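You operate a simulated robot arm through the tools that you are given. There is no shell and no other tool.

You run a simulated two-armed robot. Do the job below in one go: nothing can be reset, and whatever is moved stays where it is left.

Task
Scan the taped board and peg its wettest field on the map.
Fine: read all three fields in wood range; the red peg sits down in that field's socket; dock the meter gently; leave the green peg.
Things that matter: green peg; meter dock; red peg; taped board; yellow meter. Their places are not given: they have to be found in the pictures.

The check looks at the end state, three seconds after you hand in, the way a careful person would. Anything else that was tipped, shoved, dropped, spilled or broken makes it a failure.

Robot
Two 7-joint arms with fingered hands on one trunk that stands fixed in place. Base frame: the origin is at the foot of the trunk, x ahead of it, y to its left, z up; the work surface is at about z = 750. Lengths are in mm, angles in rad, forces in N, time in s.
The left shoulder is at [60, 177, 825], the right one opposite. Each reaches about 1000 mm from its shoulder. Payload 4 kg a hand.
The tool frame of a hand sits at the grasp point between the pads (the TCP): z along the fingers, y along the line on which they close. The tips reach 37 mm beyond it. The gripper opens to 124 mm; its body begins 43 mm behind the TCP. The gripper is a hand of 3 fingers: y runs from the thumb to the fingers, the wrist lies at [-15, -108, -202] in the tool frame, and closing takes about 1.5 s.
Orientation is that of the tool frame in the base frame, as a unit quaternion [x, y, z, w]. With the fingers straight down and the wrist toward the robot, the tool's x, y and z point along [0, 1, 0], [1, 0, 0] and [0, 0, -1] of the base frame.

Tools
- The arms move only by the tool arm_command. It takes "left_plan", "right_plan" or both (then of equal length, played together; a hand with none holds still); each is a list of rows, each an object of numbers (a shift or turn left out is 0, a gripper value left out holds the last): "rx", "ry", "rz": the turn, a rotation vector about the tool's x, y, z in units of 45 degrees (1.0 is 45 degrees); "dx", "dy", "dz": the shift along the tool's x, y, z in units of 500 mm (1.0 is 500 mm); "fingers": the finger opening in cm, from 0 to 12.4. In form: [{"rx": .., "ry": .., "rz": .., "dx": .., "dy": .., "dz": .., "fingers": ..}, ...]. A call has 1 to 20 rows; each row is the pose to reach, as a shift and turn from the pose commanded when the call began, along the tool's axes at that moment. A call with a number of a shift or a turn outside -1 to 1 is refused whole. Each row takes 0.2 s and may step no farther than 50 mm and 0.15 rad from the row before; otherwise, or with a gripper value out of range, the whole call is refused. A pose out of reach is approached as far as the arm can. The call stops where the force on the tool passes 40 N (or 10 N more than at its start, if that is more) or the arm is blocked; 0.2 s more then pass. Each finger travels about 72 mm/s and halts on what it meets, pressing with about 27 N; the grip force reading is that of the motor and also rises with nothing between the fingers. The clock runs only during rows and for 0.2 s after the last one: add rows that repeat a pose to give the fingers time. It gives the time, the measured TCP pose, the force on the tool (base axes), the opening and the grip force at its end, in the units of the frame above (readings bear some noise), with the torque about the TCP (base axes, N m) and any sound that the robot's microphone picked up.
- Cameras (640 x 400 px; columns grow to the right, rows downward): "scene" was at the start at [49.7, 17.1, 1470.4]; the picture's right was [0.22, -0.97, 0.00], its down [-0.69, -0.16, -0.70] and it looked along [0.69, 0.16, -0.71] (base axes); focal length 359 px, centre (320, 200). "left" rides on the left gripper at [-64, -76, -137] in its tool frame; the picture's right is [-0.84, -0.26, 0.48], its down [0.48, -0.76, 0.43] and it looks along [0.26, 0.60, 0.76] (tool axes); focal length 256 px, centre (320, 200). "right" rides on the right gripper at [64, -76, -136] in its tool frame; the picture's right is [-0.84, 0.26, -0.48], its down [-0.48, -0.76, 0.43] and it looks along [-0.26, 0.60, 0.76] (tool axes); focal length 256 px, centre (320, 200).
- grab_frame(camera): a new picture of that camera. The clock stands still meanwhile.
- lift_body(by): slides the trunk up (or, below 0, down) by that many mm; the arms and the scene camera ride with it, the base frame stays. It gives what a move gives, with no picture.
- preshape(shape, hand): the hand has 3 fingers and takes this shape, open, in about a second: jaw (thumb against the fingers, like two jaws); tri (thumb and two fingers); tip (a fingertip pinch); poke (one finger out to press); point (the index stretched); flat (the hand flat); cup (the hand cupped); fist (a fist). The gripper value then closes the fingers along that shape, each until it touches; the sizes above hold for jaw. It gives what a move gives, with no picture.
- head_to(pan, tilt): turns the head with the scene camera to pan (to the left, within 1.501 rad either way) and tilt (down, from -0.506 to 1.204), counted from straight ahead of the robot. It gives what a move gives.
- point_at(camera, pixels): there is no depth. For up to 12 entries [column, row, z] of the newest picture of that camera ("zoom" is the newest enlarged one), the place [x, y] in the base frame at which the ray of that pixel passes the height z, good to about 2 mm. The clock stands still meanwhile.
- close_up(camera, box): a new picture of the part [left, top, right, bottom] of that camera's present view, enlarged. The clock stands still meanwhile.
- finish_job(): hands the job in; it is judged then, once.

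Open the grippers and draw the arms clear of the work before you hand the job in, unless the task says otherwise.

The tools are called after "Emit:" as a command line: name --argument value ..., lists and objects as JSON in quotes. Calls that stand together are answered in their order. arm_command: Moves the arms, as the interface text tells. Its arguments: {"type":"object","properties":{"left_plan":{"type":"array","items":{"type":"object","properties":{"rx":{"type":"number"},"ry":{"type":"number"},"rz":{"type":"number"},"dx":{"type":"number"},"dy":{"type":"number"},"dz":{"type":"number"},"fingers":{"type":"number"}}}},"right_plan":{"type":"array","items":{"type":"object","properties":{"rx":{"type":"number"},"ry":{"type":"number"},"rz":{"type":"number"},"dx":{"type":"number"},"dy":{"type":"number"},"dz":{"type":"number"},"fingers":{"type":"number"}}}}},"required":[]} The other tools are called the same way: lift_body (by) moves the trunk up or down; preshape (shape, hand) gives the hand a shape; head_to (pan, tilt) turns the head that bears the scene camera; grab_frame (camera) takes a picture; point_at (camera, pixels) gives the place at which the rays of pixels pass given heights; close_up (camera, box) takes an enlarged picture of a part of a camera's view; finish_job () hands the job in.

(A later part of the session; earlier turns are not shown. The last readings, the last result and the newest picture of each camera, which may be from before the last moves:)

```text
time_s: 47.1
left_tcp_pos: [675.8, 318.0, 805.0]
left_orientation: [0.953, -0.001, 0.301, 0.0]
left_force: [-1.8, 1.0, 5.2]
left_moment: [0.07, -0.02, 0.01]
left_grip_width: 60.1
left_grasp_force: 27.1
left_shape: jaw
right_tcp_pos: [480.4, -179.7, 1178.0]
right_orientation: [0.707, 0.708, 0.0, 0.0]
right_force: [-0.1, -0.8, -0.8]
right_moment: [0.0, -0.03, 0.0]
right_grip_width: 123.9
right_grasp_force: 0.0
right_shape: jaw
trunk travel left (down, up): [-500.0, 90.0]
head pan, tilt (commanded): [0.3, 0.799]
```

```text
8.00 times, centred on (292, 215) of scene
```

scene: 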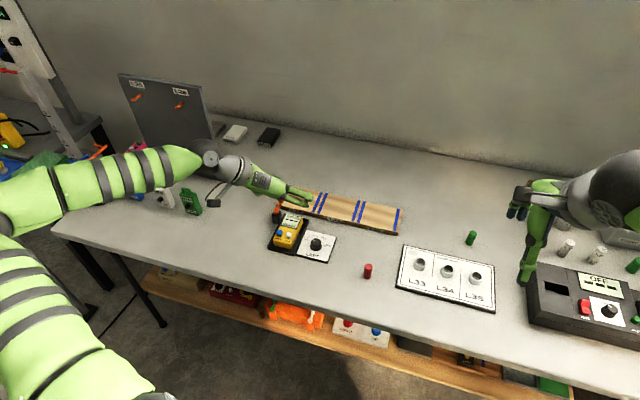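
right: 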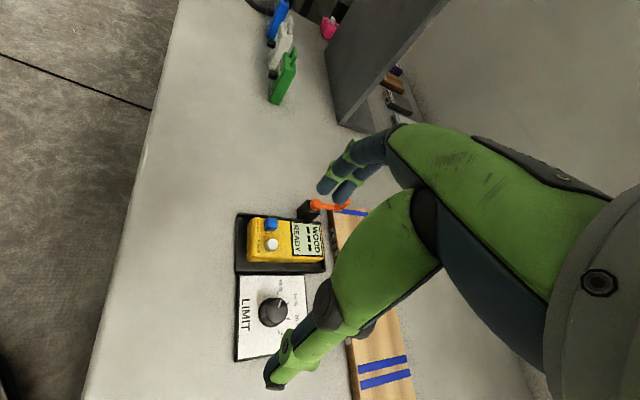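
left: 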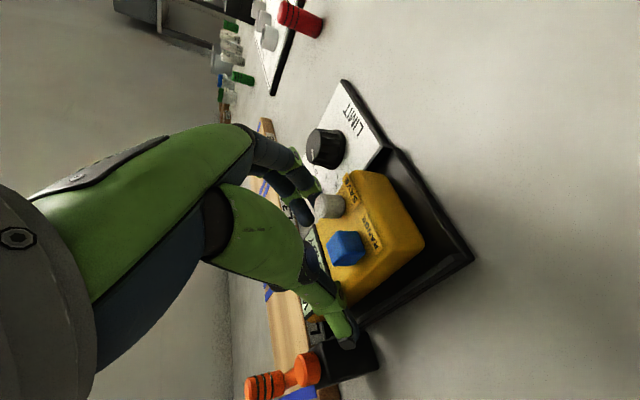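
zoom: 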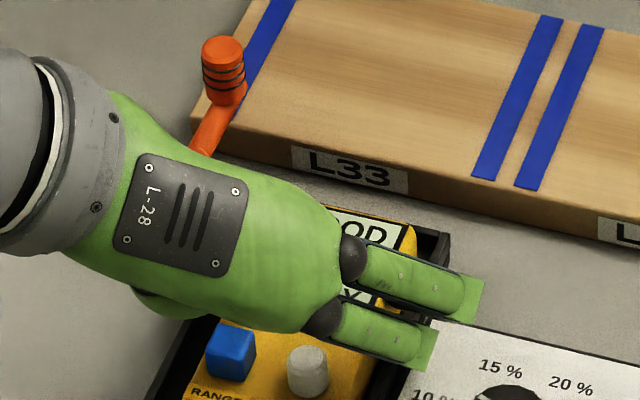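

The grip holds at 60.1 mm with 27 N, and the display still reads WOOD. I test-lift 20 mm slowly.

Emit:
arm_command --left_plan '[{"dx": 0.004, "dz": -0.006, "fingers": 5.0}, {"dx": 0.0115, "dz": -0.0163}, {"dx": 0.023, "dz": -0.0326}, {"dx": 0.023, "dz": -0.0326}]'

Emit:
grab_frame --camera "left"

Emit:
close_up --camera "scene" --box '[255, 190, 330, 240]'

```text
time_s: 48.1
left_tcp_pos: [673.8, 317.0, 824.1]
left_orientation: [0.954, 0.0, 0.301, -0.001]
left_force: [0.3, -0.3, -2.7]
left_moment: [-0.02, 0.0, -0.01]
left_grip_width: 59.7
left_grasp_force: 27.0
left_shape: jaw
right_tcp_pos: [480.6, -178.9, 1178.4]
right_orientation: [0.707, 0.707, 0.0, 0.0]
right_force: [1.0, -0.7, 0.7]
right_moment: [0.02, 0.0, -0.02]
right_grip_width: 124.2
right_grasp_force: 0.0
right_shape: jaw
trunk travel left (down, up): [-500.0, 90.0]
head pan, tilt (commanded): [0.3, 0.799]
```

```text
taken
```

left: 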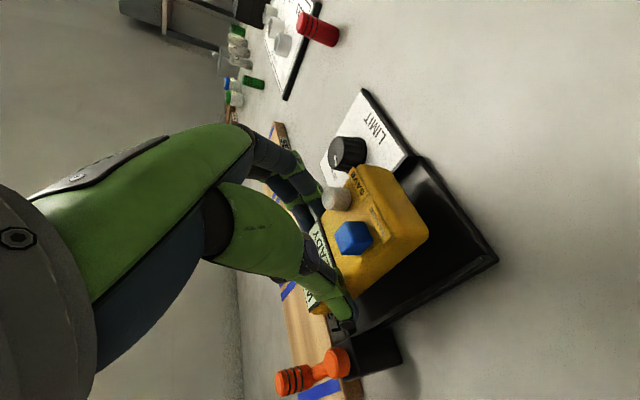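

```text
8.00 times, centred on (292, 215) of scene
```

zoom: 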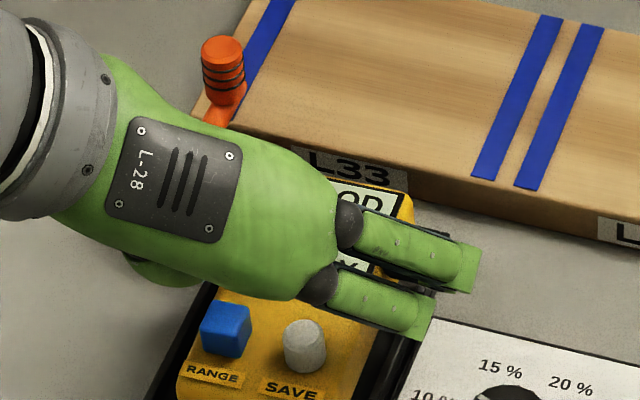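

The meter is lifted cleanly (about 2.7 N of weight). I lift to z≈900 and carry it over field L33, meter centre toward (822,312).

Emit:
arm_command --left_plan '[{"dx": 0.029, "dz": -0.041}, {"dx": 0.058, "dz": -0.083}, {"dx": 0.0876, "dz": -0.124}, {"dx": 0.134, "dy": 0.002, "dz": -0.091}, {"dx": 0.181, "dy": 0.004, "dz": -0.058}, {"dx": 0.228, "dy": 0.007, "dz": -0.025}, {"dx": 0.275, "dy": 0.01, "dz": 0.008}, {"dx": 0.3216, "dy": 0.012, "dz": 0.041}, {"dx": 0.3216, "dy": 0.012, "dz": 0.041}]'

Emit:
grab_frame --camera "left"

Emit:
grab_frame --camera "scene"

```text
time_s: 50.1
left_tcp_pos: [815.6, 310.6, 898.1]
left_orientation: [0.953, 0.0, 0.302, 0.0]
left_force: [0.7, 0.2, -2.5]
left_moment: [0.0, -0.02, 0.01]
left_grip_width: 59.7
left_grasp_force: 27.1
left_shape: jaw
right_tcp_pos: [480.0, -180.0, 1176.9]
right_orientation: [0.707, 0.707, 0.0, 0.0]
right_force: [-0.3, -0.2, -0.5]
right_moment: [-0.01, 0.01, -0.02]
right_grip_width: 124.3
right_grasp_force: 0.1
right_shape: jaw
trunk travel left (down, up): [-500.0, 90.0]
head pan, tilt (commanded): [0.3, 0.799]
```

```text
taken
```

left: 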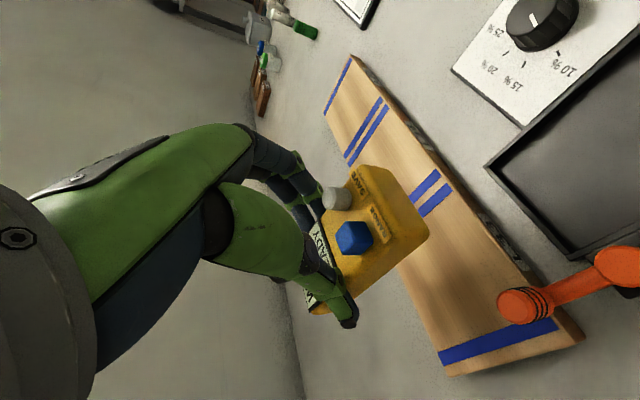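

```text
taken
```

scene: 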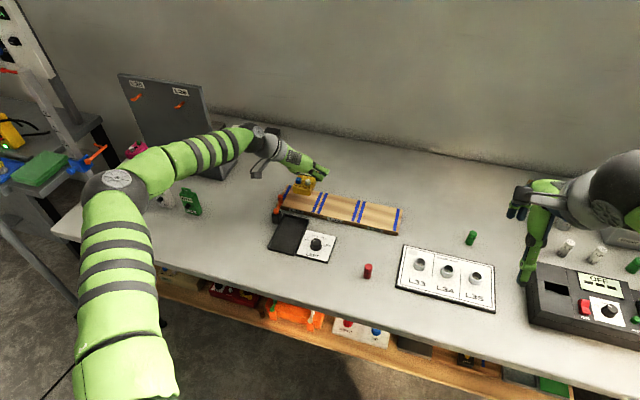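

The meter hovers over L33 and the tray is empty and undisturbed. I descend to z≈828, just above the expected contact at about 821.

Emit:
arm_command --left_plan '[{"dx": -0.027, "dz": 0.038}, {"dx": -0.054, "dz": 0.076}, {"dx": -0.07, "dz": 0.099}, {"dx": -0.0806, "dz": 0.1142}, {"dx": -0.0806, "dz": 0.1142}]'

Emit:
close_up --camera "left" --box '[260, 140, 500, 340]'

Emit:
close_up --camera "scene" --box '[260, 150, 365, 220]'

```text
time_s: 51.3
left_tcp_pos: [817.7, 311.0, 830.7]
left_orientation: [0.953, 0.0, 0.302, 0.0]
left_force: [0.3, 1.0, -2.3]
left_moment: [0.03, -0.01, 0.04]
left_grip_width: 59.7
left_grasp_force: 27.3
left_shape: jaw
right_tcp_pos: [480.4, -180.1, 1179.3]
right_orientation: [0.706, 0.708, 0.0, 0.0]
right_force: [-0.8, -0.9, -0.2]
right_moment: [0.0, -0.03, -0.01]
right_grip_width: 124.0
right_grasp_force: 0.0
right_shape: jaw
trunk travel left (down, up): [-500.0, 90.0]
head pan, tilt (commanded): [0.3, 0.799]
```

```text
2.00 times, centred on (380, 240) of left
```

zoom: 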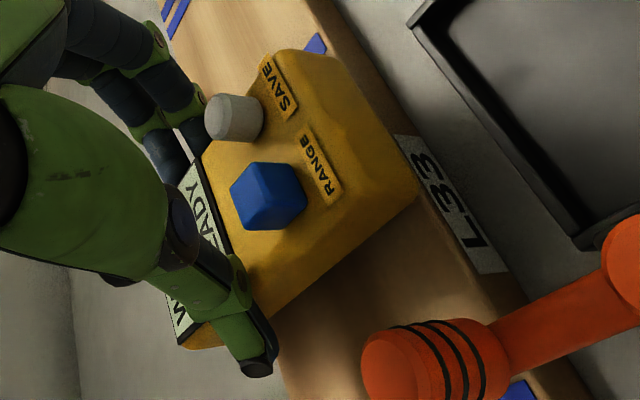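

```text
5.71 times, centred on (312, 185) of scene
```

zoom: 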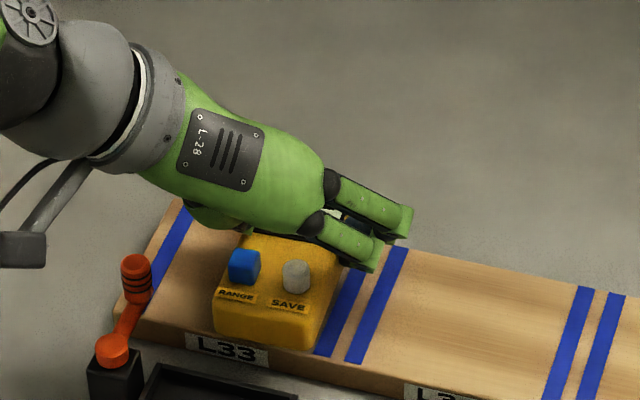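

The meter is over L33, slightly toward the right tape. I shift 5 mm to +y and descend finely to about z=822 watching the force.

Emit:
arm_command --left_plan '[{"dx": -0.002, "dy": -0.005, "dz": 0.003}, {"dx": -0.005, "dy": -0.01, "dz": 0.007}, {"dx": -0.007, "dy": -0.01, "dz": 0.01}, {"dx": -0.009, "dy": -0.01, "dz": 0.0125}, {"dx": -0.01, "dy": -0.01, "dz": 0.0145}, {"dx": -0.01, "dy": -0.01, "dz": 0.0145}]'

Emit:
close_up --camera "scene" --box '[260, 150, 365, 220]'

```text
time_s: 52.7
left_tcp_pos: [819.0, 316.8, 820.4]
left_orientation: [0.953, 0.0, 0.302, 0.0]
left_force: [-0.4, 0.4, -2.2]
left_moment: [0.02, 0.04, 0.03]
left_grip_width: 60.2
left_grasp_force: 26.3
left_shape: jaw
right_tcp_pos: [480.8, -179.9, 1177.9]
right_orientation: [0.707, 0.708, 0.0, 0.0]
right_force: [0.0, 0.1, -0.8]
right_moment: [0.0, 0.04, 0.0]
right_grip_width: 124.1
right_grasp_force: 0.1
right_shape: jaw
trunk travel left (down, up): [-500.0, 90.0]
head pan, tilt (commanded): [0.3, 0.799]
```

```text
5.71 times, centred on (312, 185) of scene
```

zoom: 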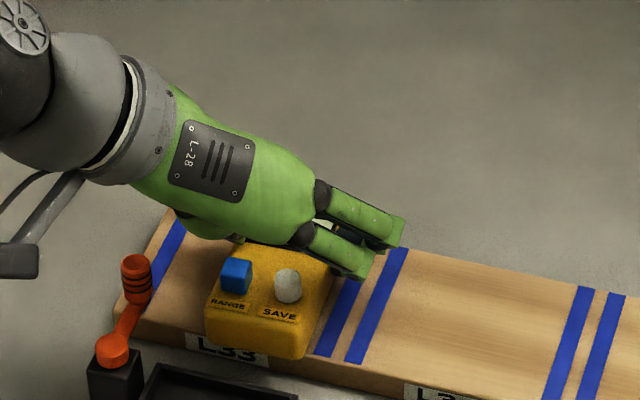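

No contact yet at z=820. I continue down another 5 mm in small steps.

Emit:
arm_command --left_plan '[{"dx": -0.0012, "dz": 0.0016}, {"dx": -0.0023, "dz": 0.0033}, {"dx": -0.0035, "dz": 0.0049}, {"dx": -0.0046, "dz": 0.0065}, {"dx": -0.0046, "dz": 0.0065}]'

Emit:
close_up --camera "scene" --box '[260, 150, 365, 220]'

Emit:
close_up --camera "left" --box '[260, 140, 500, 340]'

```text
time_s: 53.9
left_tcp_pos: [818.6, 316.4, 819.6]
left_orientation: [0.953, 0.0, 0.302, 0.001]
left_force: [0.9, -0.7, 0.1]
left_moment: [0.08, -0.02, 0.04]
left_grip_width: 59.7
left_grasp_force: 27.2
left_shape: jaw
right_tcp_pos: [480.7, -178.9, 1178.4]
right_orientation: [0.706, 0.708, 0.0, 0.0]
right_force: [-0.3, 0.6, 0.0]
right_moment: [0.02, -0.03, 0.01]
right_grip_width: 124.3
right_grasp_force: 0.1
right_shape: jaw
trunk travel left (down, up): [-500.0, 90.0]
head pan, tilt (commanded): [0.3, 0.799]
```

```text
5.71 times, centred on (312, 185) of scene
```

zoom: 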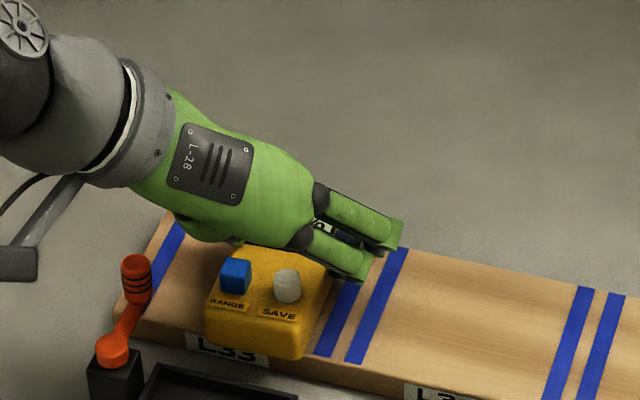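

```text
2.00 times, centred on (380, 240) of left
```

zoom: 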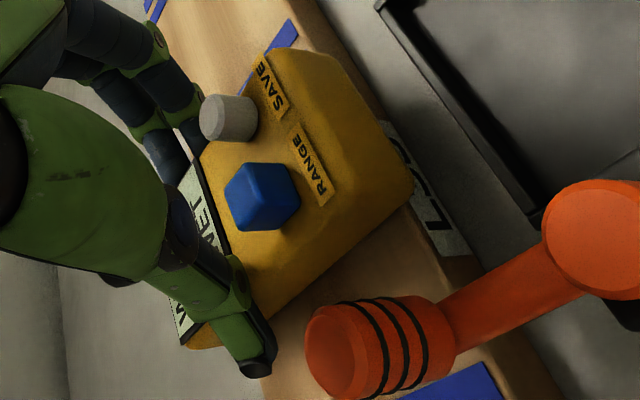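

The display changed: letters like "WET" are partly visible between thumb and meter at about (320,245) in the left view. I zoom in there and in the scene view.

Emit:
close_up --camera "left" --box '[290, 200, 380, 320]'

Emit:
close_up --camera "scene" --box '[300, 175, 345, 205]'

```text
3.33 times, centred on (335, 260) of left
```

zoom: 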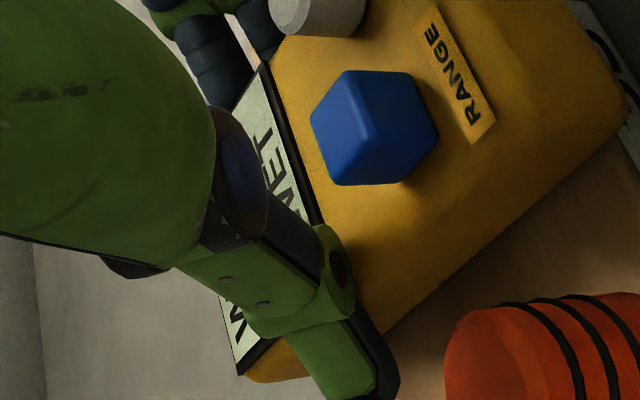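

```text
13.33 times, centred on (322, 190) of scene
```

zoom: 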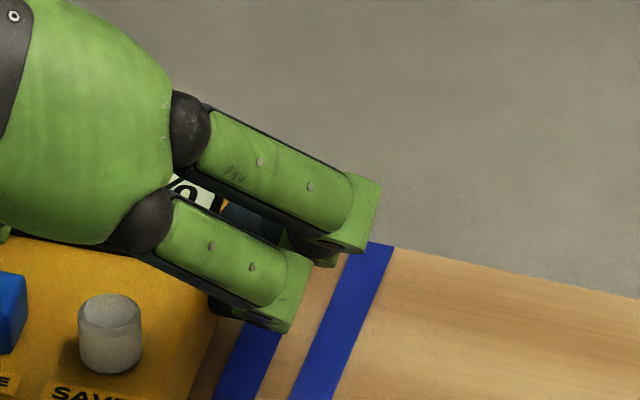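

The status line reads WET, but my hand hides the number. The meter rests on the board (weight is taken up), so I open the fingers and lift the hand straight up to read the display.

Emit:
arm_command --left_plan '[{"fingers": 6.2}, {"fingers": 6.6}, {"fingers": 7.0}, {"fingers": 7.4}, {"fingers": 7.4}]'

Emit:
close_up --camera "scene" --box '[260, 150, 365, 220]'

```text
time_s: 55.1
left_tcp_pos: [816.6, 316.7, 817.9]
left_orientation: [0.953, -0.001, 0.301, -0.001]
left_force: [0.4, 0.9, -0.1]
left_moment: [0.05, -0.01, 0.01]
left_grip_width: 73.5
left_grasp_force: 0.1
left_shape: jaw
right_tcp_pos: [480.4, -180.1, 1177.9]
right_orientation: [0.707, 0.708, 0.0, 0.001]
right_force: [0.0, -0.3, 0.2]
right_moment: [-0.02, 0.0, 0.0]
right_grip_width: 123.9
right_grasp_force: 0.0
right_shape: jaw
trunk travel left (down, up): [-500.0, 90.0]
head pan, tilt (commanded): [0.3, 0.799]
```

```text
5.71 times, centred on (312, 185) of scene
```

zoom: 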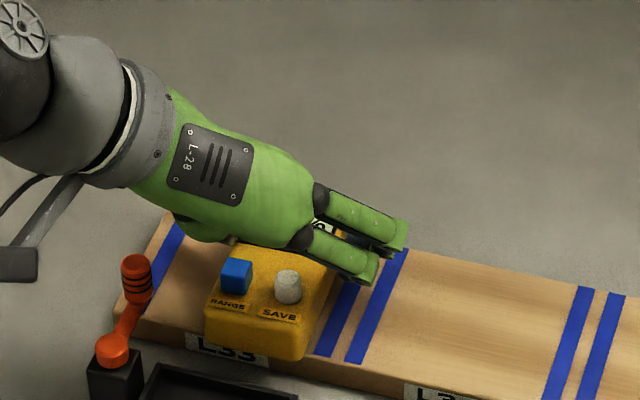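

Released without disturbance. Now I lift the hand straight up by 120 mm.

Emit:
arm_command --left_plan '[{"dx": 0.01, "dz": -0.014}, {"dx": 0.03, "dz": -0.043}, {"dx": 0.058, "dz": -0.082}, {"dx": 0.09, "dz": -0.128}, {"dx": 0.138, "dz": -0.196}, {"dx": 0.138, "dz": -0.196}]'

Emit:
close_up --camera "scene" --box '[270, 160, 360, 220]'

Emit:
grab_frame --camera "left"

```text
time_s: 56.5
left_tcp_pos: [819.1, 318.4, 937.5]
left_orientation: [0.953, 0.0, 0.301, 0.0]
left_force: [0.8, 0.0, -0.2]
left_moment: [0.03, 0.01, 0.0]
left_grip_width: 73.6
left_grasp_force: 0.2
left_shape: jaw
right_tcp_pos: [479.7, -180.2, 1178.4]
right_orientation: [0.706, 0.708, 0.0, 0.0]
right_force: [0.6, -0.6, -1.0]
right_moment: [0.0, -0.04, 0.02]
right_grip_width: 124.1
right_grasp_force: 0.0
right_shape: jaw
trunk travel left (down, up): [-500.0, 90.0]
head pan, tilt (commanded): [0.3, 0.799]
```

```text
6.67 times, centred on (315, 190) of scene
```

zoom: 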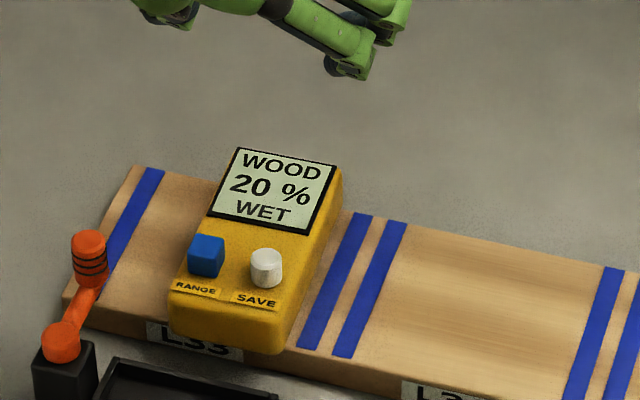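

```text
taken
```

left: 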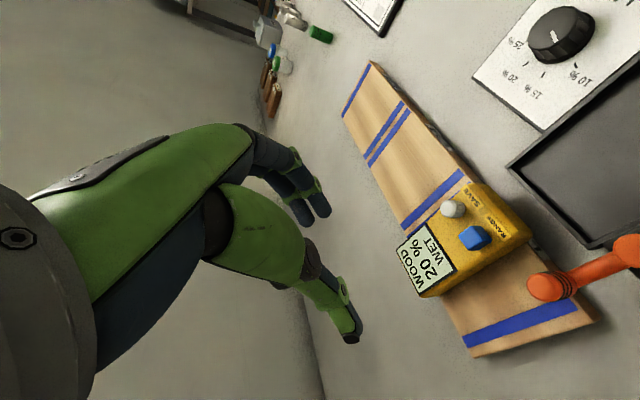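

L33 reads WOOD 20 % WET. I lower the hand back to the same pose and regrip.

Emit:
arm_command --left_plan '[{"dx": -0.04, "dz": 0.057}, {"dx": -0.08, "dz": 0.114}, {"dx": -0.108, "dz": 0.153}, {"dx": -0.127, "dz": 0.18}, {"dx": -0.1375, "dz": 0.195}, {"dx": -0.1375, "dz": 0.195}]'

Emit:
close_up --camera "left" --box '[260, 140, 500, 340]'

```text
time_s: 57.9
left_tcp_pos: [817.0, 315.9, 817.8]
left_orientation: [0.953, 0.0, 0.302, 0.0]
left_force: [0.1, 0.4, 0.5]
left_moment: [0.01, 0.03, -0.01]
left_grip_width: 73.8
left_grasp_force: 0.1
left_shape: jaw
right_tcp_pos: [480.4, -179.6, 1178.7]
right_orientation: [0.706, 0.708, 0.0, 0.0]
right_force: [0.3, 0.5, -0.7]
right_moment: [0.0, 0.0, -0.03]
right_grip_width: 124.2
right_grasp_force: 0.0
right_shape: jaw
trunk travel left (down, up): [-500.0, 90.0]
head pan, tilt (commanded): [0.3, 0.799]
```

```text
2.00 times, centred on (380, 240) of left
```

zoom: 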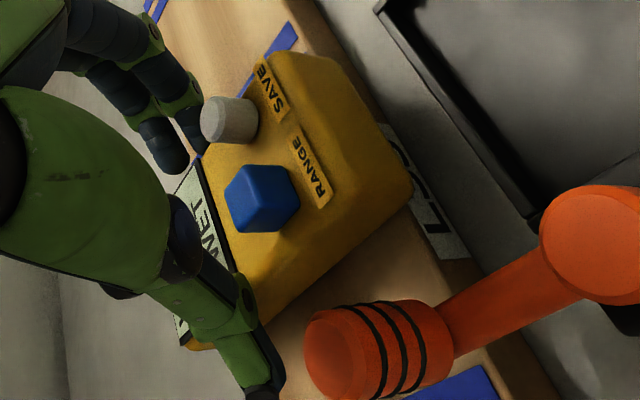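

Pose is restored with no contact force. I close on the meter again, then lift about 45 mm.

Emit:
arm_command --left_plan '[{"fingers": 7.0}, {"fingers": 6.6}, {"fingers": 6.2}, {"fingers": 5.6}, {"fingers": 5.0}, {"fingers": 5.0}, {"dx": 0.007, "dz": -0.01, "fingers": 5.0}, {"dx": 0.021, "dz": -0.03}, {"dx": 0.036, "dz": -0.052}, {"dx": 0.052, "dz": -0.0734}, {"dx": 0.052, "dz": -0.0734}]'

Emit:
close_up --camera "scene" --box '[260, 150, 365, 220]'

Emit:
grab_frame --camera "left"

```text
time_s: 60.3
left_tcp_pos: [816.5, 317.4, 863.7]
left_orientation: [0.953, -0.001, 0.302, -0.001]
left_force: [0.3, 0.9, -2.8]
left_moment: [0.03, 0.02, -0.01]
left_grip_width: 58.3
left_grasp_force: 27.2
left_shape: jaw
right_tcp_pos: [480.2, -180.1, 1178.0]
right_orientation: [0.706, 0.708, 0.0, 0.0]
right_force: [0.2, -0.2, 0.2]
right_moment: [0.02, 0.0, 0.03]
right_grip_width: 123.9
right_grasp_force: 0.0
right_shape: jaw
trunk travel left (down, up): [-500.0, 90.0]
head pan, tilt (commanded): [0.3, 0.799]
```

```text
5.71 times, centred on (312, 185) of scene
```

zoom: 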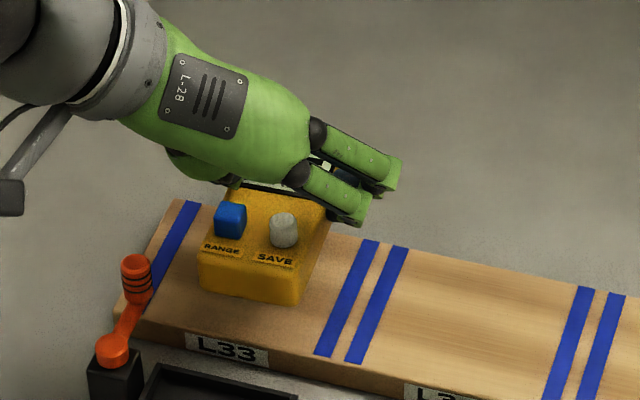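

```text
taken
```

left: 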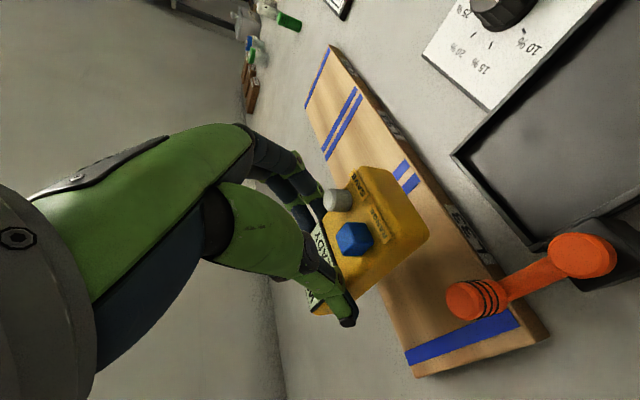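

Held again with the display back at READY. I carry it 120 mm to the right over L34.

Emit:
arm_command --left_plan '[{"dy": 0.04}, {"dy": 0.09}, {"dy": 0.14}, {"dy": 0.19}, {"dy": 0.24}, {"dy": 0.24}]'

Emit:
close_up --camera "scene" --box '[280, 160, 385, 230]'

Emit:
grab_frame --camera "scene"

```text
time_s: 61.7
left_tcp_pos: [818.6, 198.9, 865.0]
left_orientation: [0.954, -0.001, 0.3, 0.0]
left_force: [0.1, 0.6, -2.5]
left_moment: [0.03, -0.01, 0.02]
left_grip_width: 58.5
left_grasp_force: 27.0
left_shape: jaw
right_tcp_pos: [480.7, -180.0, 1177.5]
right_orientation: [0.706, 0.708, -0.001, 0.0]
right_force: [0.3, -0.6, -0.9]
right_moment: [-0.01, 0.01, 0.01]
right_grip_width: 124.0
right_grasp_force: 0.2
right_shape: jaw
trunk travel left (down, up): [-500.0, 90.0]
head pan, tilt (commanded): [0.3, 0.799]
```

```text
5.71 times, centred on (332, 195) of scene
```

zoom: 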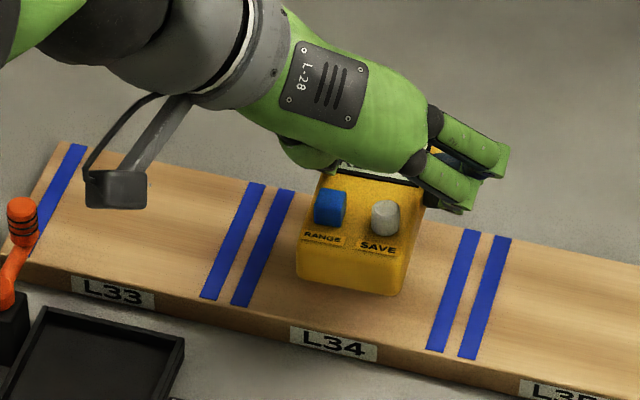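

```text
taken
```

scene: 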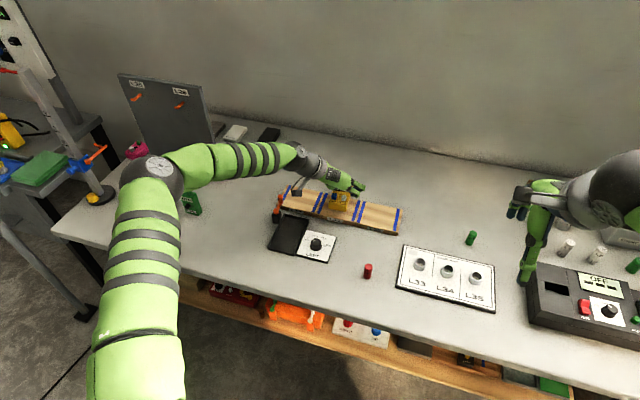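

Well centred between the tapes of L34. I descend 45 mm, slowing at the end, to set it down.

Emit:
arm_command --left_plan '[{"dx": -0.0173, "dz": 0.0245}, {"dx": -0.0346, "dz": 0.049}, {"dx": -0.0438, "dz": 0.062}, {"dx": -0.0472, "dz": 0.0669}, {"dx": -0.049, "dz": 0.0694}, {"dx": -0.0507, "dz": 0.0718}, {"dx": -0.0518, "dz": 0.0734}, {"dx": -0.0518, "dz": 0.0734}]'

Emit:
close_up --camera "left" --box '[290, 200, 380, 320]'

```text
time_s: 63.5
left_tcp_pos: [818.2, 197.0, 819.7]
left_orientation: [0.953, 0.0, 0.301, 0.0]
left_force: [-0.7, -0.4, 3.7]
left_moment: [0.08, -0.03, 0.1]
left_grip_width: 58.6
left_grasp_force: 27.6
left_shape: jaw
right_tcp_pos: [479.9, -180.3, 1178.6]
right_orientation: [0.707, 0.707, 0.001, 0.001]
right_force: [0.0, -0.4, 1.2]
right_moment: [0.03, -0.02, -0.01]
right_grip_width: 124.1
right_grasp_force: 0.0
right_shape: jaw
trunk travel left (down, up): [-500.0, 90.0]
head pan, tilt (commanded): [0.3, 0.799]
```

```text
3.33 times, centred on (335, 260) of left
```

zoom: 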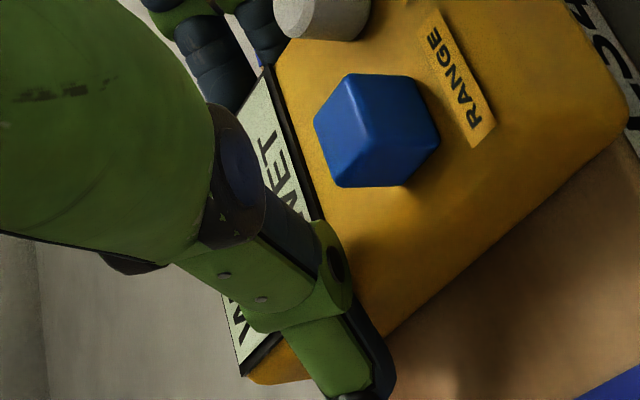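

L34 also shows WET; contact force is small (3.7 N). I open the fingers and lift straight up to read the number.

Emit:
arm_command --left_plan '[{"fingers": 6.2}, {"fingers": 6.6}, {"fingers": 7.0}, {"fingers": 7.4}, {"fingers": 7.4}, {"dx": 0.01, "dz": -0.014}, {"dx": 0.03, "dz": -0.043}, {"dx": 0.058, "dz": -0.082}, {"dx": 0.09, "dz": -0.128}, {"dx": 0.138, "dz": -0.196}, {"dx": 0.138, "dz": -0.196}]'

Emit:
close_up --camera "scene" --box '[295, 170, 385, 230]'

Emit:
grab_frame --camera "left"

```text
time_s: 65.9
left_tcp_pos: [820.7, 197.3, 938.9]
left_orientation: [0.954, 0.001, 0.301, 0.0]
left_force: [-0.7, 0.0, -0.1]
left_moment: [0.03, 0.0, -0.01]
left_grip_width: 74.0
left_grasp_force: 0.0
left_shape: jaw
right_tcp_pos: [480.9, -178.9, 1178.6]
right_orientation: [0.706, 0.708, 0.0, -0.001]
right_force: [-0.5, 0.3, 0.0]
right_moment: [0.0, 0.01, -0.02]
right_grip_width: 124.0
right_grasp_force: 0.0
right_shape: jaw
trunk travel left (down, up): [-500.0, 90.0]
head pan, tilt (commanded): [0.3, 0.799]
```

```text
6.67 times, centred on (340, 200) of scene
```

zoom: 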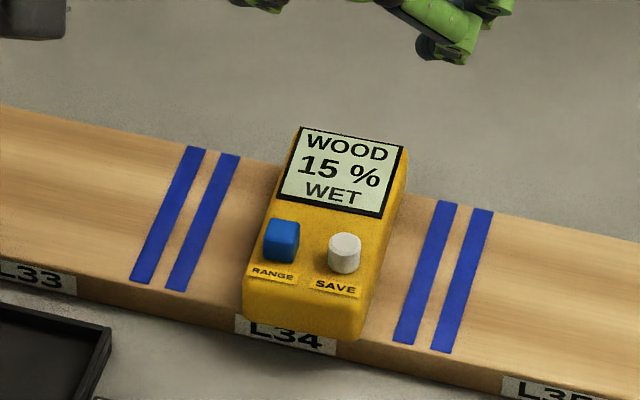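

```text
taken
```

left: 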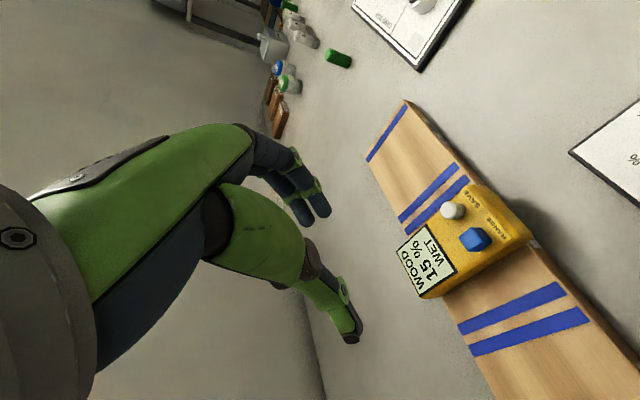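

L34 reads WOOD 15 % WET. I go back down, regrip and lift for L35.

Emit:
arm_command --left_plan '[{"dx": -0.04, "dz": 0.057}, {"dx": -0.08, "dz": 0.114}, {"dx": -0.108, "dz": 0.153}, {"dx": -0.127, "dz": 0.18}, {"dx": -0.137, "dz": 0.1945}, {"dx": -0.137, "dz": 0.1945}]'

Emit:
close_up --camera "left" --box '[260, 140, 500, 340]'

```text
time_s: 67.3
left_tcp_pos: [817.4, 196.9, 819.2]
left_orientation: [0.953, -0.001, 0.302, 0.0]
left_force: [0.1, -0.4, -0.2]
left_moment: [0.0, 0.01, -0.02]
left_grip_width: 73.9
left_grasp_force: 0.1
left_shape: jaw
right_tcp_pos: [479.7, -180.5, 1178.8]
right_orientation: [0.706, 0.708, 0.0, -0.001]
right_force: [0.3, -0.1, 0.1]
right_moment: [0.03, 0.01, -0.01]
right_grip_width: 124.1
right_grasp_force: 0.1
right_shape: jaw
trunk travel left (down, up): [-500.0, 90.0]
head pan, tilt (commanded): [0.3, 0.799]
```

```text
2.00 times, centred on (380, 240) of left
```

zoom: 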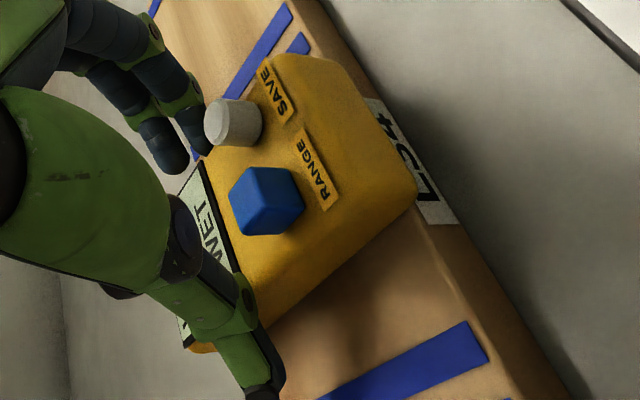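

Back at the grip pose with no force. I close, lift 45 mm and carry the meter 127 mm right, over L35.

Emit:
arm_command --left_plan '[{"fingers": 7.0}, {"fingers": 6.6}, {"fingers": 6.2}, {"fingers": 5.6}, {"fingers": 5.0}, {"fingers": 5.0}, {"dx": 0.007, "dz": -0.01, "fingers": 5.0}, {"dx": 0.021, "dz": -0.03}, {"dx": 0.036, "dz": -0.052}, {"dx": 0.052, "dz": -0.0734}, {"dx": 0.052, "dy": 0.04, "dz": -0.0734}, {"dx": 0.052, "dy": 0.09, "dz": -0.0734}, {"dx": 0.052, "dy": 0.14, "dz": -0.0734}, {"dx": 0.052, "dy": 0.19, "dz": -0.0734}, {"dx": 0.052, "dy": 0.23, "dz": -0.0734}, {"dx": 0.052, "dy": 0.254, "dz": -0.0734}, {"dx": 0.052, "dy": 0.254, "dz": -0.0734}]'

Emit:
close_up --camera "scene" --box '[315, 170, 420, 240]'

Emit:
grab_frame --camera "left"

```text
time_s: 70.9
left_tcp_pos: [818.6, 69.5, 866.4]
left_orientation: [0.953, 0.0, 0.301, -0.001]
left_force: [-1.0, 0.2, -2.0]
left_moment: [0.05, 0.02, 0.0]
left_grip_width: 56.6
left_grasp_force: 26.5
left_shape: jaw
right_tcp_pos: [480.0, -180.2, 1178.7]
right_orientation: [0.706, 0.708, 0.0, 0.0]
right_force: [0.3, 0.6, 0.5]
right_moment: [0.03, -0.03, 0.0]
right_grip_width: 123.9
right_grasp_force: 0.0
right_shape: jaw
trunk travel left (down, up): [-500.0, 90.0]
head pan, tilt (commanded): [0.3, 0.799]
```

```text
5.71 times, centred on (368, 205) of scene
```

zoom: 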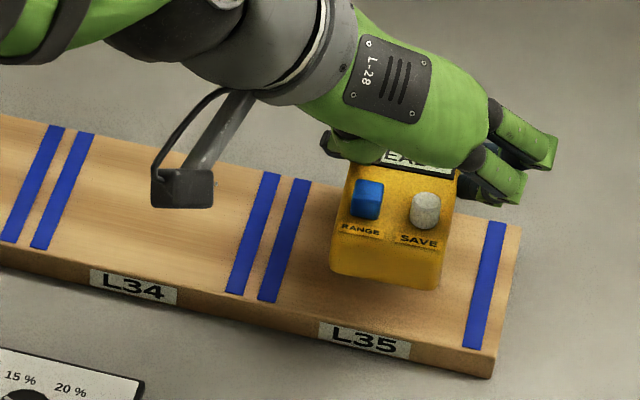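

```text
taken
```

left: 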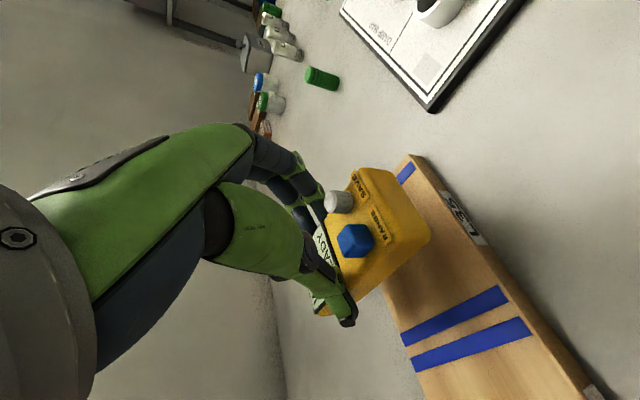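

The meter is over L35 and still held (26.5 N). I descend slowly the same 45 mm.

Emit:
arm_command --left_plan '[{"dx": -0.0173, "dz": 0.0245}, {"dx": -0.0346, "dz": 0.049}, {"dx": -0.0438, "dz": 0.062}, {"dx": -0.0472, "dz": 0.0669}, {"dx": -0.049, "dz": 0.0694}, {"dx": -0.0507, "dz": 0.0718}, {"dx": -0.0518, "dz": 0.0734}, {"dx": -0.0518, "dz": 0.0734}]'

Emit:
close_up --camera "left" --box '[290, 200, 380, 320]'

Emit:
close_up --camera "scene" --box '[315, 170, 420, 240]'

```text
time_s: 72.7
left_tcp_pos: [819.4, 70.5, 821.5]
left_orientation: [0.953, 0.0, 0.302, 0.0]
left_force: [-1.1, -1.6, 7.1]
left_moment: [0.01, -0.12, 0.05]
left_grip_width: 56.5
left_grasp_force: 27.5
left_shape: jaw
right_tcp_pos: [479.4, -180.0, 1178.2]
right_orientation: [0.707, 0.708, 0.0, 0.0]
right_force: [0.2, 0.2, 0.2]
right_moment: [0.0, 0.03, 0.0]
right_grip_width: 124.0
right_grasp_force: 0.0
right_shape: jaw
trunk travel left (down, up): [-500.0, 90.0]
head pan, tilt (commanded): [0.3, 0.799]
```

```text
3.33 times, centred on (335, 260) of left
```

zoom: 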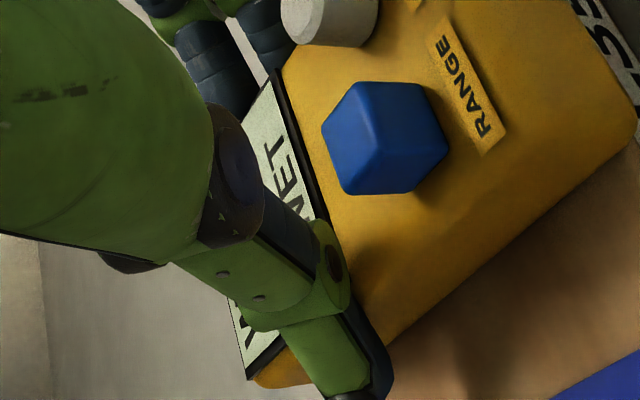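

```text
5.71 times, centred on (368, 205) of scene
```

zoom: 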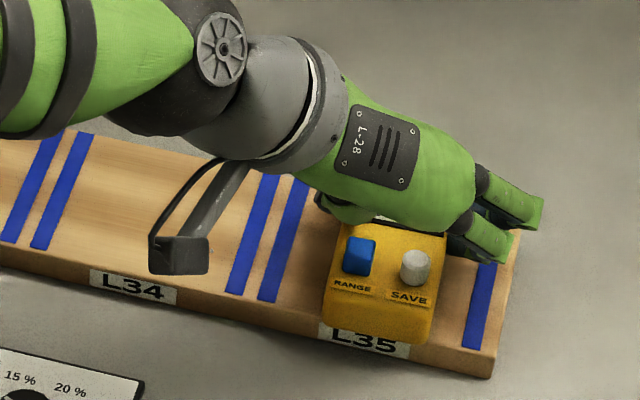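

L35 also shows "…ET" with 7 N of contact. I release and lift straight up to read it.

Emit:
arm_command --left_plan '[{"fingers": 6.2}, {"fingers": 6.6}, {"fingers": 7.0}, {"fingers": 7.4}, {"fingers": 7.4}, {"dx": 0.01, "dz": -0.014}, {"dx": 0.03, "dz": -0.043}, {"dx": 0.058, "dz": -0.082}, {"dx": 0.09, "dz": -0.128}, {"dx": 0.138, "dz": -0.196}, {"dx": 0.138, "dz": -0.196}]'

Emit:
close_up --camera "scene" --box '[330, 180, 420, 240]'

Emit:
grab_frame --camera "left"

```text
time_s: 75.1
left_tcp_pos: [818.7, 68.7, 937.9]
left_orientation: [0.954, -0.001, 0.301, 0.0]
left_force: [0.0, -0.4, 0.2]
left_moment: [-0.01, 0.0, -0.02]
left_grip_width: 73.8
left_grasp_force: 0.0
left_shape: jaw
right_tcp_pos: [480.5, -179.7, 1179.4]
right_orientation: [0.706, 0.708, 0.001, 0.0]
right_force: [-0.8, -0.5, -0.9]
right_moment: [0.01, 0.02, 0.03]
right_grip_width: 123.9
right_grasp_force: 0.0
right_shape: jaw
trunk travel left (down, up): [-500.0, 90.0]
head pan, tilt (commanded): [0.3, 0.799]
```

```text
6.67 times, centred on (375, 210) of scene
```

zoom: 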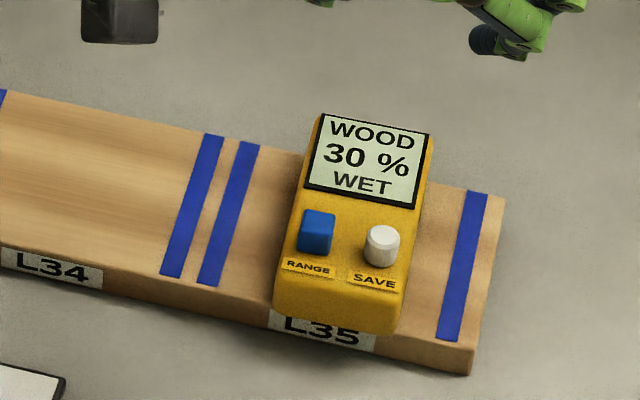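

```text
taken
```

left: 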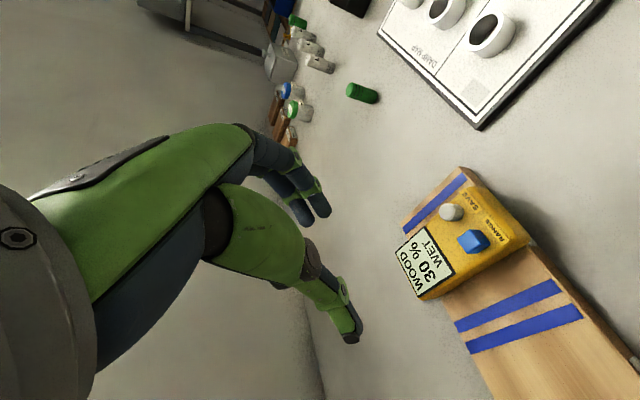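

Readings: L33 20 %, L34 15 %, L35 30 %, so L35 is the wettest. Before regripping, I measure the meter's pose on the board to dock it squarely.

Emit:
close_up --camera "left" --box '[380, 160, 560, 310]'

```text
2.67 times, centred on (470, 235) of left
```

zoom: 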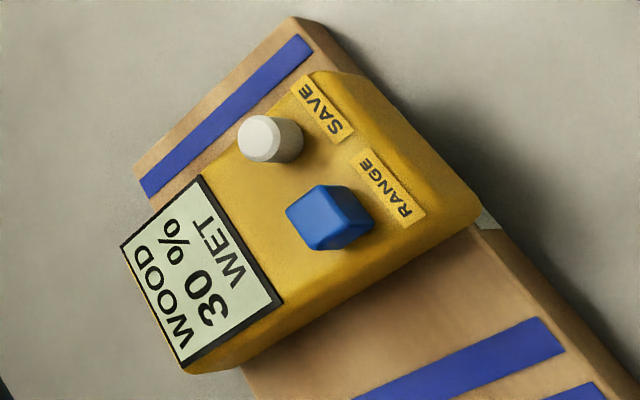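

I query the display corners and label corners at z≈803.

Emit:
point_at --camera "zoom" --pixels '[[120, 245, 803], [180, 368, 803], [283, 303, 803], [200, 175, 803], [310, 73, 800], [480, 205, 795], [140, 180, 772], [312, 48, 772], [355, 400, 772], [565, 350, 772]]'

```text
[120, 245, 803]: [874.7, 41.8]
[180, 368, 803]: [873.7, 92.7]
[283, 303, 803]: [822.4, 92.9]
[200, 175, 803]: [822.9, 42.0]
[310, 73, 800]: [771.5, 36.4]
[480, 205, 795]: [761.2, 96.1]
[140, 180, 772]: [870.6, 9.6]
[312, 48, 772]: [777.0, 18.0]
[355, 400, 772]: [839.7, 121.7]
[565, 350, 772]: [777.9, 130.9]
```

The meter sits square on L35, centre about (821,67). I lower the hand to the same relative grip height (z≈820.5), shift 2 mm to centre it, and regrip.

Emit:
arm_command --left_plan '[{"dx": -0.04, "dy": 0.004, "dz": 0.057}, {"dx": -0.08, "dy": 0.004, "dz": 0.114}, {"dx": -0.108, "dy": 0.004, "dz": 0.153}, {"dx": -0.127, "dy": 0.004, "dz": 0.18}, {"dx": -0.1351, "dy": 0.004, "dz": 0.1919}, {"dx": -0.1351, "dy": 0.004, "dz": 0.1919}]'

Emit:
close_up --camera "left" --box '[260, 140, 500, 340]'

```text
time_s: 76.5
left_tcp_pos: [816.3, 69.3, 823.1]
left_orientation: [0.953, 0.0, 0.301, 0.0]
left_force: [0.0, 0.8, -0.8]
left_moment: [0.0, -0.05, 0.06]
left_grip_width: 73.9
left_grasp_force: 0.1
left_shape: jaw
right_tcp_pos: [478.6, -181.3, 1177.6]
right_orientation: [0.707, 0.707, -0.001, 0.0]
right_force: [-0.4, -0.1, -1.4]
right_moment: [0.02, -0.01, 0.03]
right_grip_width: 124.2
right_grasp_force: 0.1
right_shape: jaw
trunk travel left (down, up): [-500.0, 90.0]
head pan, tilt (commanded): [0.3, 0.799]
```

```text
2.00 times, centred on (380, 240) of left
```

zoom: 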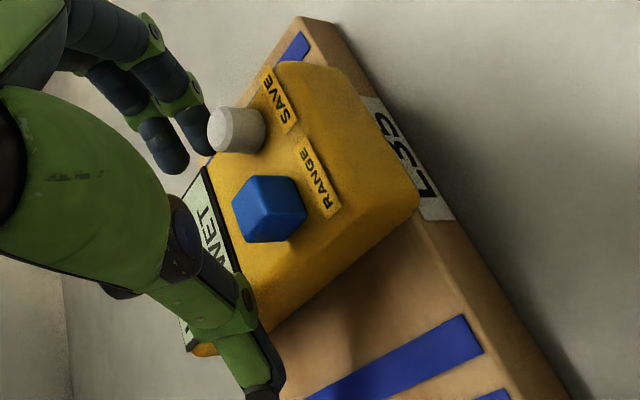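

Measured z is 823, a bit high. I go 3 mm lower and close on the meter.

Emit:
arm_command --left_plan '[{"dx": -0.0034, "dz": 0.0049}, {"dx": -0.0034, "dz": 0.0049, "fingers": 7.0}, {"dx": -0.0034, "dz": 0.0049, "fingers": 6.6}, {"dx": -0.0034, "dz": 0.0049, "fingers": 6.2}, {"dx": -0.0034, "dz": 0.0049, "fingers": 5.6}, {"dx": -0.0034, "dz": 0.0049, "fingers": 5.0}, {"dx": -0.0034, "dz": 0.0049, "fingers": 5.0}, {"dx": -0.0034, "dz": 0.0049, "fingers": 5.0}]'

Emit:
close_up --camera "left" --box '[260, 140, 500, 340]'

```text
time_s: 78.3
left_tcp_pos: [817.4, 68.7, 820.6]
left_orientation: [0.953, -0.001, 0.302, -0.001]
left_force: [-0.8, 0.4, 5.1]
left_moment: [0.07, -0.08, 0.06]
left_grip_width: 57.8
left_grasp_force: 27.3
left_shape: jaw
right_tcp_pos: [479.8, -180.9, 1177.9]
right_orientation: [0.707, 0.707, 0.0, 0.0]
right_force: [0.7, -0.5, 0.1]
right_moment: [0.01, 0.02, 0.03]
right_grip_width: 124.1
right_grasp_force: 0.1
right_shape: jaw
trunk travel left (down, up): [-500.0, 90.0]
head pan, tilt (commanded): [0.3, 0.799]
```

```text
2.00 times, centred on (380, 240) of left
```

zoom: 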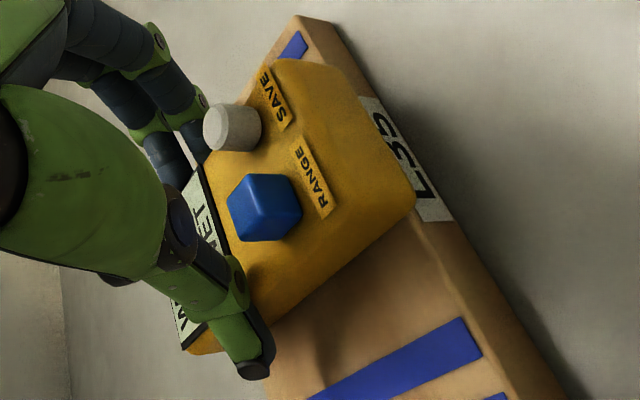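

Gripped at z=820.6. I lift 75 mm and carry the meter back above the dock (shift of -141 in x and +252 in y).

Emit:
arm_command --left_plan '[{"dx": 0.008, "dz": -0.012}, {"dx": 0.03, "dz": -0.0425}, {"dx": 0.058, "dz": -0.082}, {"dx": 0.0864, "dz": -0.1224}, {"dx": 0.0608, "dy": -0.056, "dz": -0.1404}, {"dx": 0.0352, "dy": -0.112, "dz": -0.1585}, {"dx": 0.0095, "dy": -0.168, "dz": -0.1765}, {"dx": -0.0161, "dy": -0.224, "dz": -0.1946}, {"dx": -0.0418, "dy": -0.28, "dz": -0.2126}, {"dx": -0.0674, "dy": -0.336, "dz": -0.2307}, {"dx": -0.093, "dy": -0.392, "dz": -0.2487}, {"dx": -0.1187, "dy": -0.448, "dz": -0.2668}, {"dx": -0.1443, "dy": -0.504, "dz": -0.2848}, {"dx": -0.1443, "dy": -0.504, "dz": -0.2848}, {"dx": -0.1443, "dy": -0.504, "dz": -0.2848}]'

Emit:
grab_frame --camera "left"

Emit:
close_up --camera "scene" --box '[245, 170, 350, 240]'

```text
time_s: 81.5
left_tcp_pos: [677.3, 322.2, 894.0]
left_orientation: [0.953, 0.001, 0.302, 0.0]
left_force: [-0.6, -0.2, -2.3]
left_moment: [0.02, -0.01, 0.0]
left_grip_width: 57.2
left_grasp_force: 26.7
left_shape: jaw
right_tcp_pos: [480.1, -180.1, 1177.8]
right_orientation: [0.706, 0.708, 0.0, 0.0]
right_force: [-0.1, -0.8, -0.4]
right_moment: [-0.01, -0.01, 0.03]
right_grip_width: 123.9
right_grasp_force: 0.0
right_shape: jaw
trunk travel left (down, up): [-500.0, 90.0]
head pan, tilt (commanded): [0.3, 0.799]
```

```text
taken
```

left: 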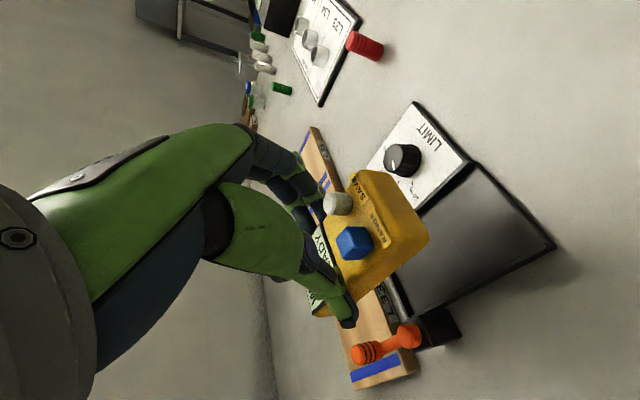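

```text
5.71 times, centred on (298, 205) of scene
```

zoom: 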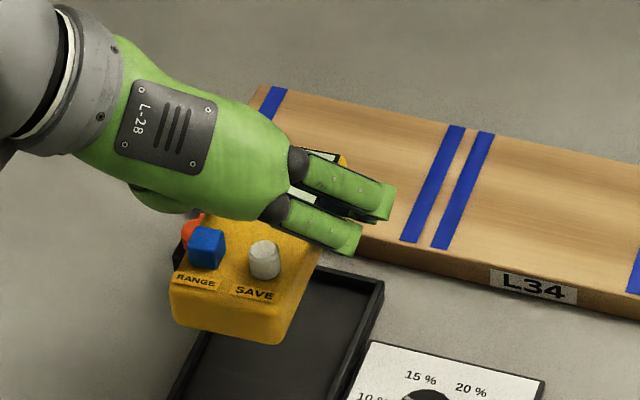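

Everything is lined up above the tray. I descend to z≈812 with a 1–2 mm correction, before the slow final approach.

Emit:
arm_command --left_plan '[{"dx": -0.0288, "dy": 0.003, "dz": 0.0408}, {"dx": -0.0576, "dy": 0.003, "dz": 0.0816}, {"dx": -0.0806, "dy": 0.003, "dz": 0.1142}, {"dx": -0.09, "dy": 0.003, "dz": 0.1255}, {"dx": -0.0961, "dy": 0.003, "dz": 0.1326}, {"dx": -0.0961, "dy": 0.003, "dz": 0.1326}]'

Emit:
grab_frame --camera "left"

Emit:
close_up --camera "scene" --box '[245, 180, 335, 240]'

```text
time_s: 82.9
left_tcp_pos: [675.5, 319.1, 814.8]
left_orientation: [0.953, 0.0, 0.303, 0.0]
left_force: [0.9, 0.5, -2.8]
left_moment: [-0.02, 0.0, -0.03]
left_grip_width: 57.5
left_grasp_force: 26.2
left_shape: jaw
right_tcp_pos: [480.9, -179.9, 1178.8]
right_orientation: [0.706, 0.708, -0.001, 0.0]
right_force: [0.1, 1.0, 0.3]
right_moment: [-0.01, -0.01, 0.01]
right_grip_width: 124.0
right_grasp_force: 0.3
right_shape: jaw
trunk travel left (down, up): [-500.0, 90.0]
head pan, tilt (commanded): [0.3, 0.799]
```

```text
taken
```

left: 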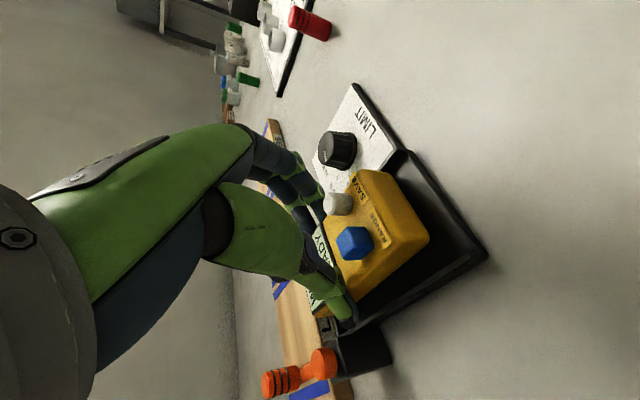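

```text
6.67 times, centred on (290, 210) of scene
```

zoom: 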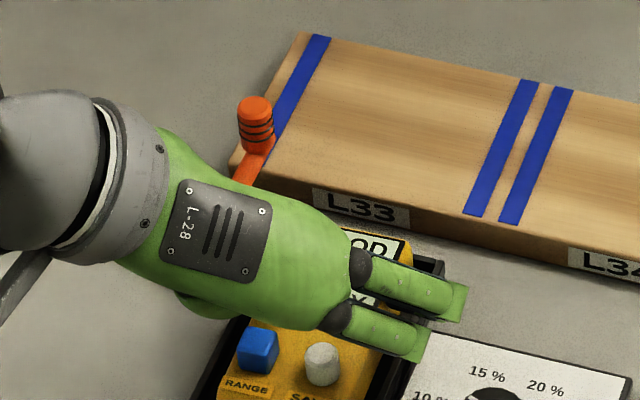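

At z=814.8 with the meter inside the tray outline. I descend 7 mm at about 5 mm/s.

Emit:
arm_command --left_plan '[{"dx": -0.0012, "dz": 0.0016}, {"dx": -0.0023, "dz": 0.0033}, {"dx": -0.0035, "dz": 0.0049}, {"dx": -0.0046, "dz": 0.0065}, {"dx": -0.0058, "dz": 0.0082}, {"dx": -0.0069, "dz": 0.0098}, {"dx": -0.0081, "dz": 0.0114}, {"dx": -0.0081, "dz": 0.0114}]'

```text
time_s: 84.7
left_tcp_pos: [675.6, 317.4, 806.9]
left_orientation: [0.953, 0.0, 0.302, -0.001]
left_force: [-0.5, -1.6, 12.8]
left_moment: [0.04, -0.2, 0.13]
left_grip_width: 57.4
left_grasp_force: 27.5
left_shape: jaw
right_tcp_pos: [480.2, -180.4, 1178.5]
right_orientation: [0.707, 0.707, 0.001, 0.0]
right_force: [0.1, 0.0, 0.9]
right_moment: [-0.03, 0.01, 0.01]
right_grip_width: 123.8
right_grasp_force: 0.0
right_shape: jaw
trunk travel left (down, up): [-500.0, 90.0]
head pan, tilt (commanded): [0.3, 0.799]
```

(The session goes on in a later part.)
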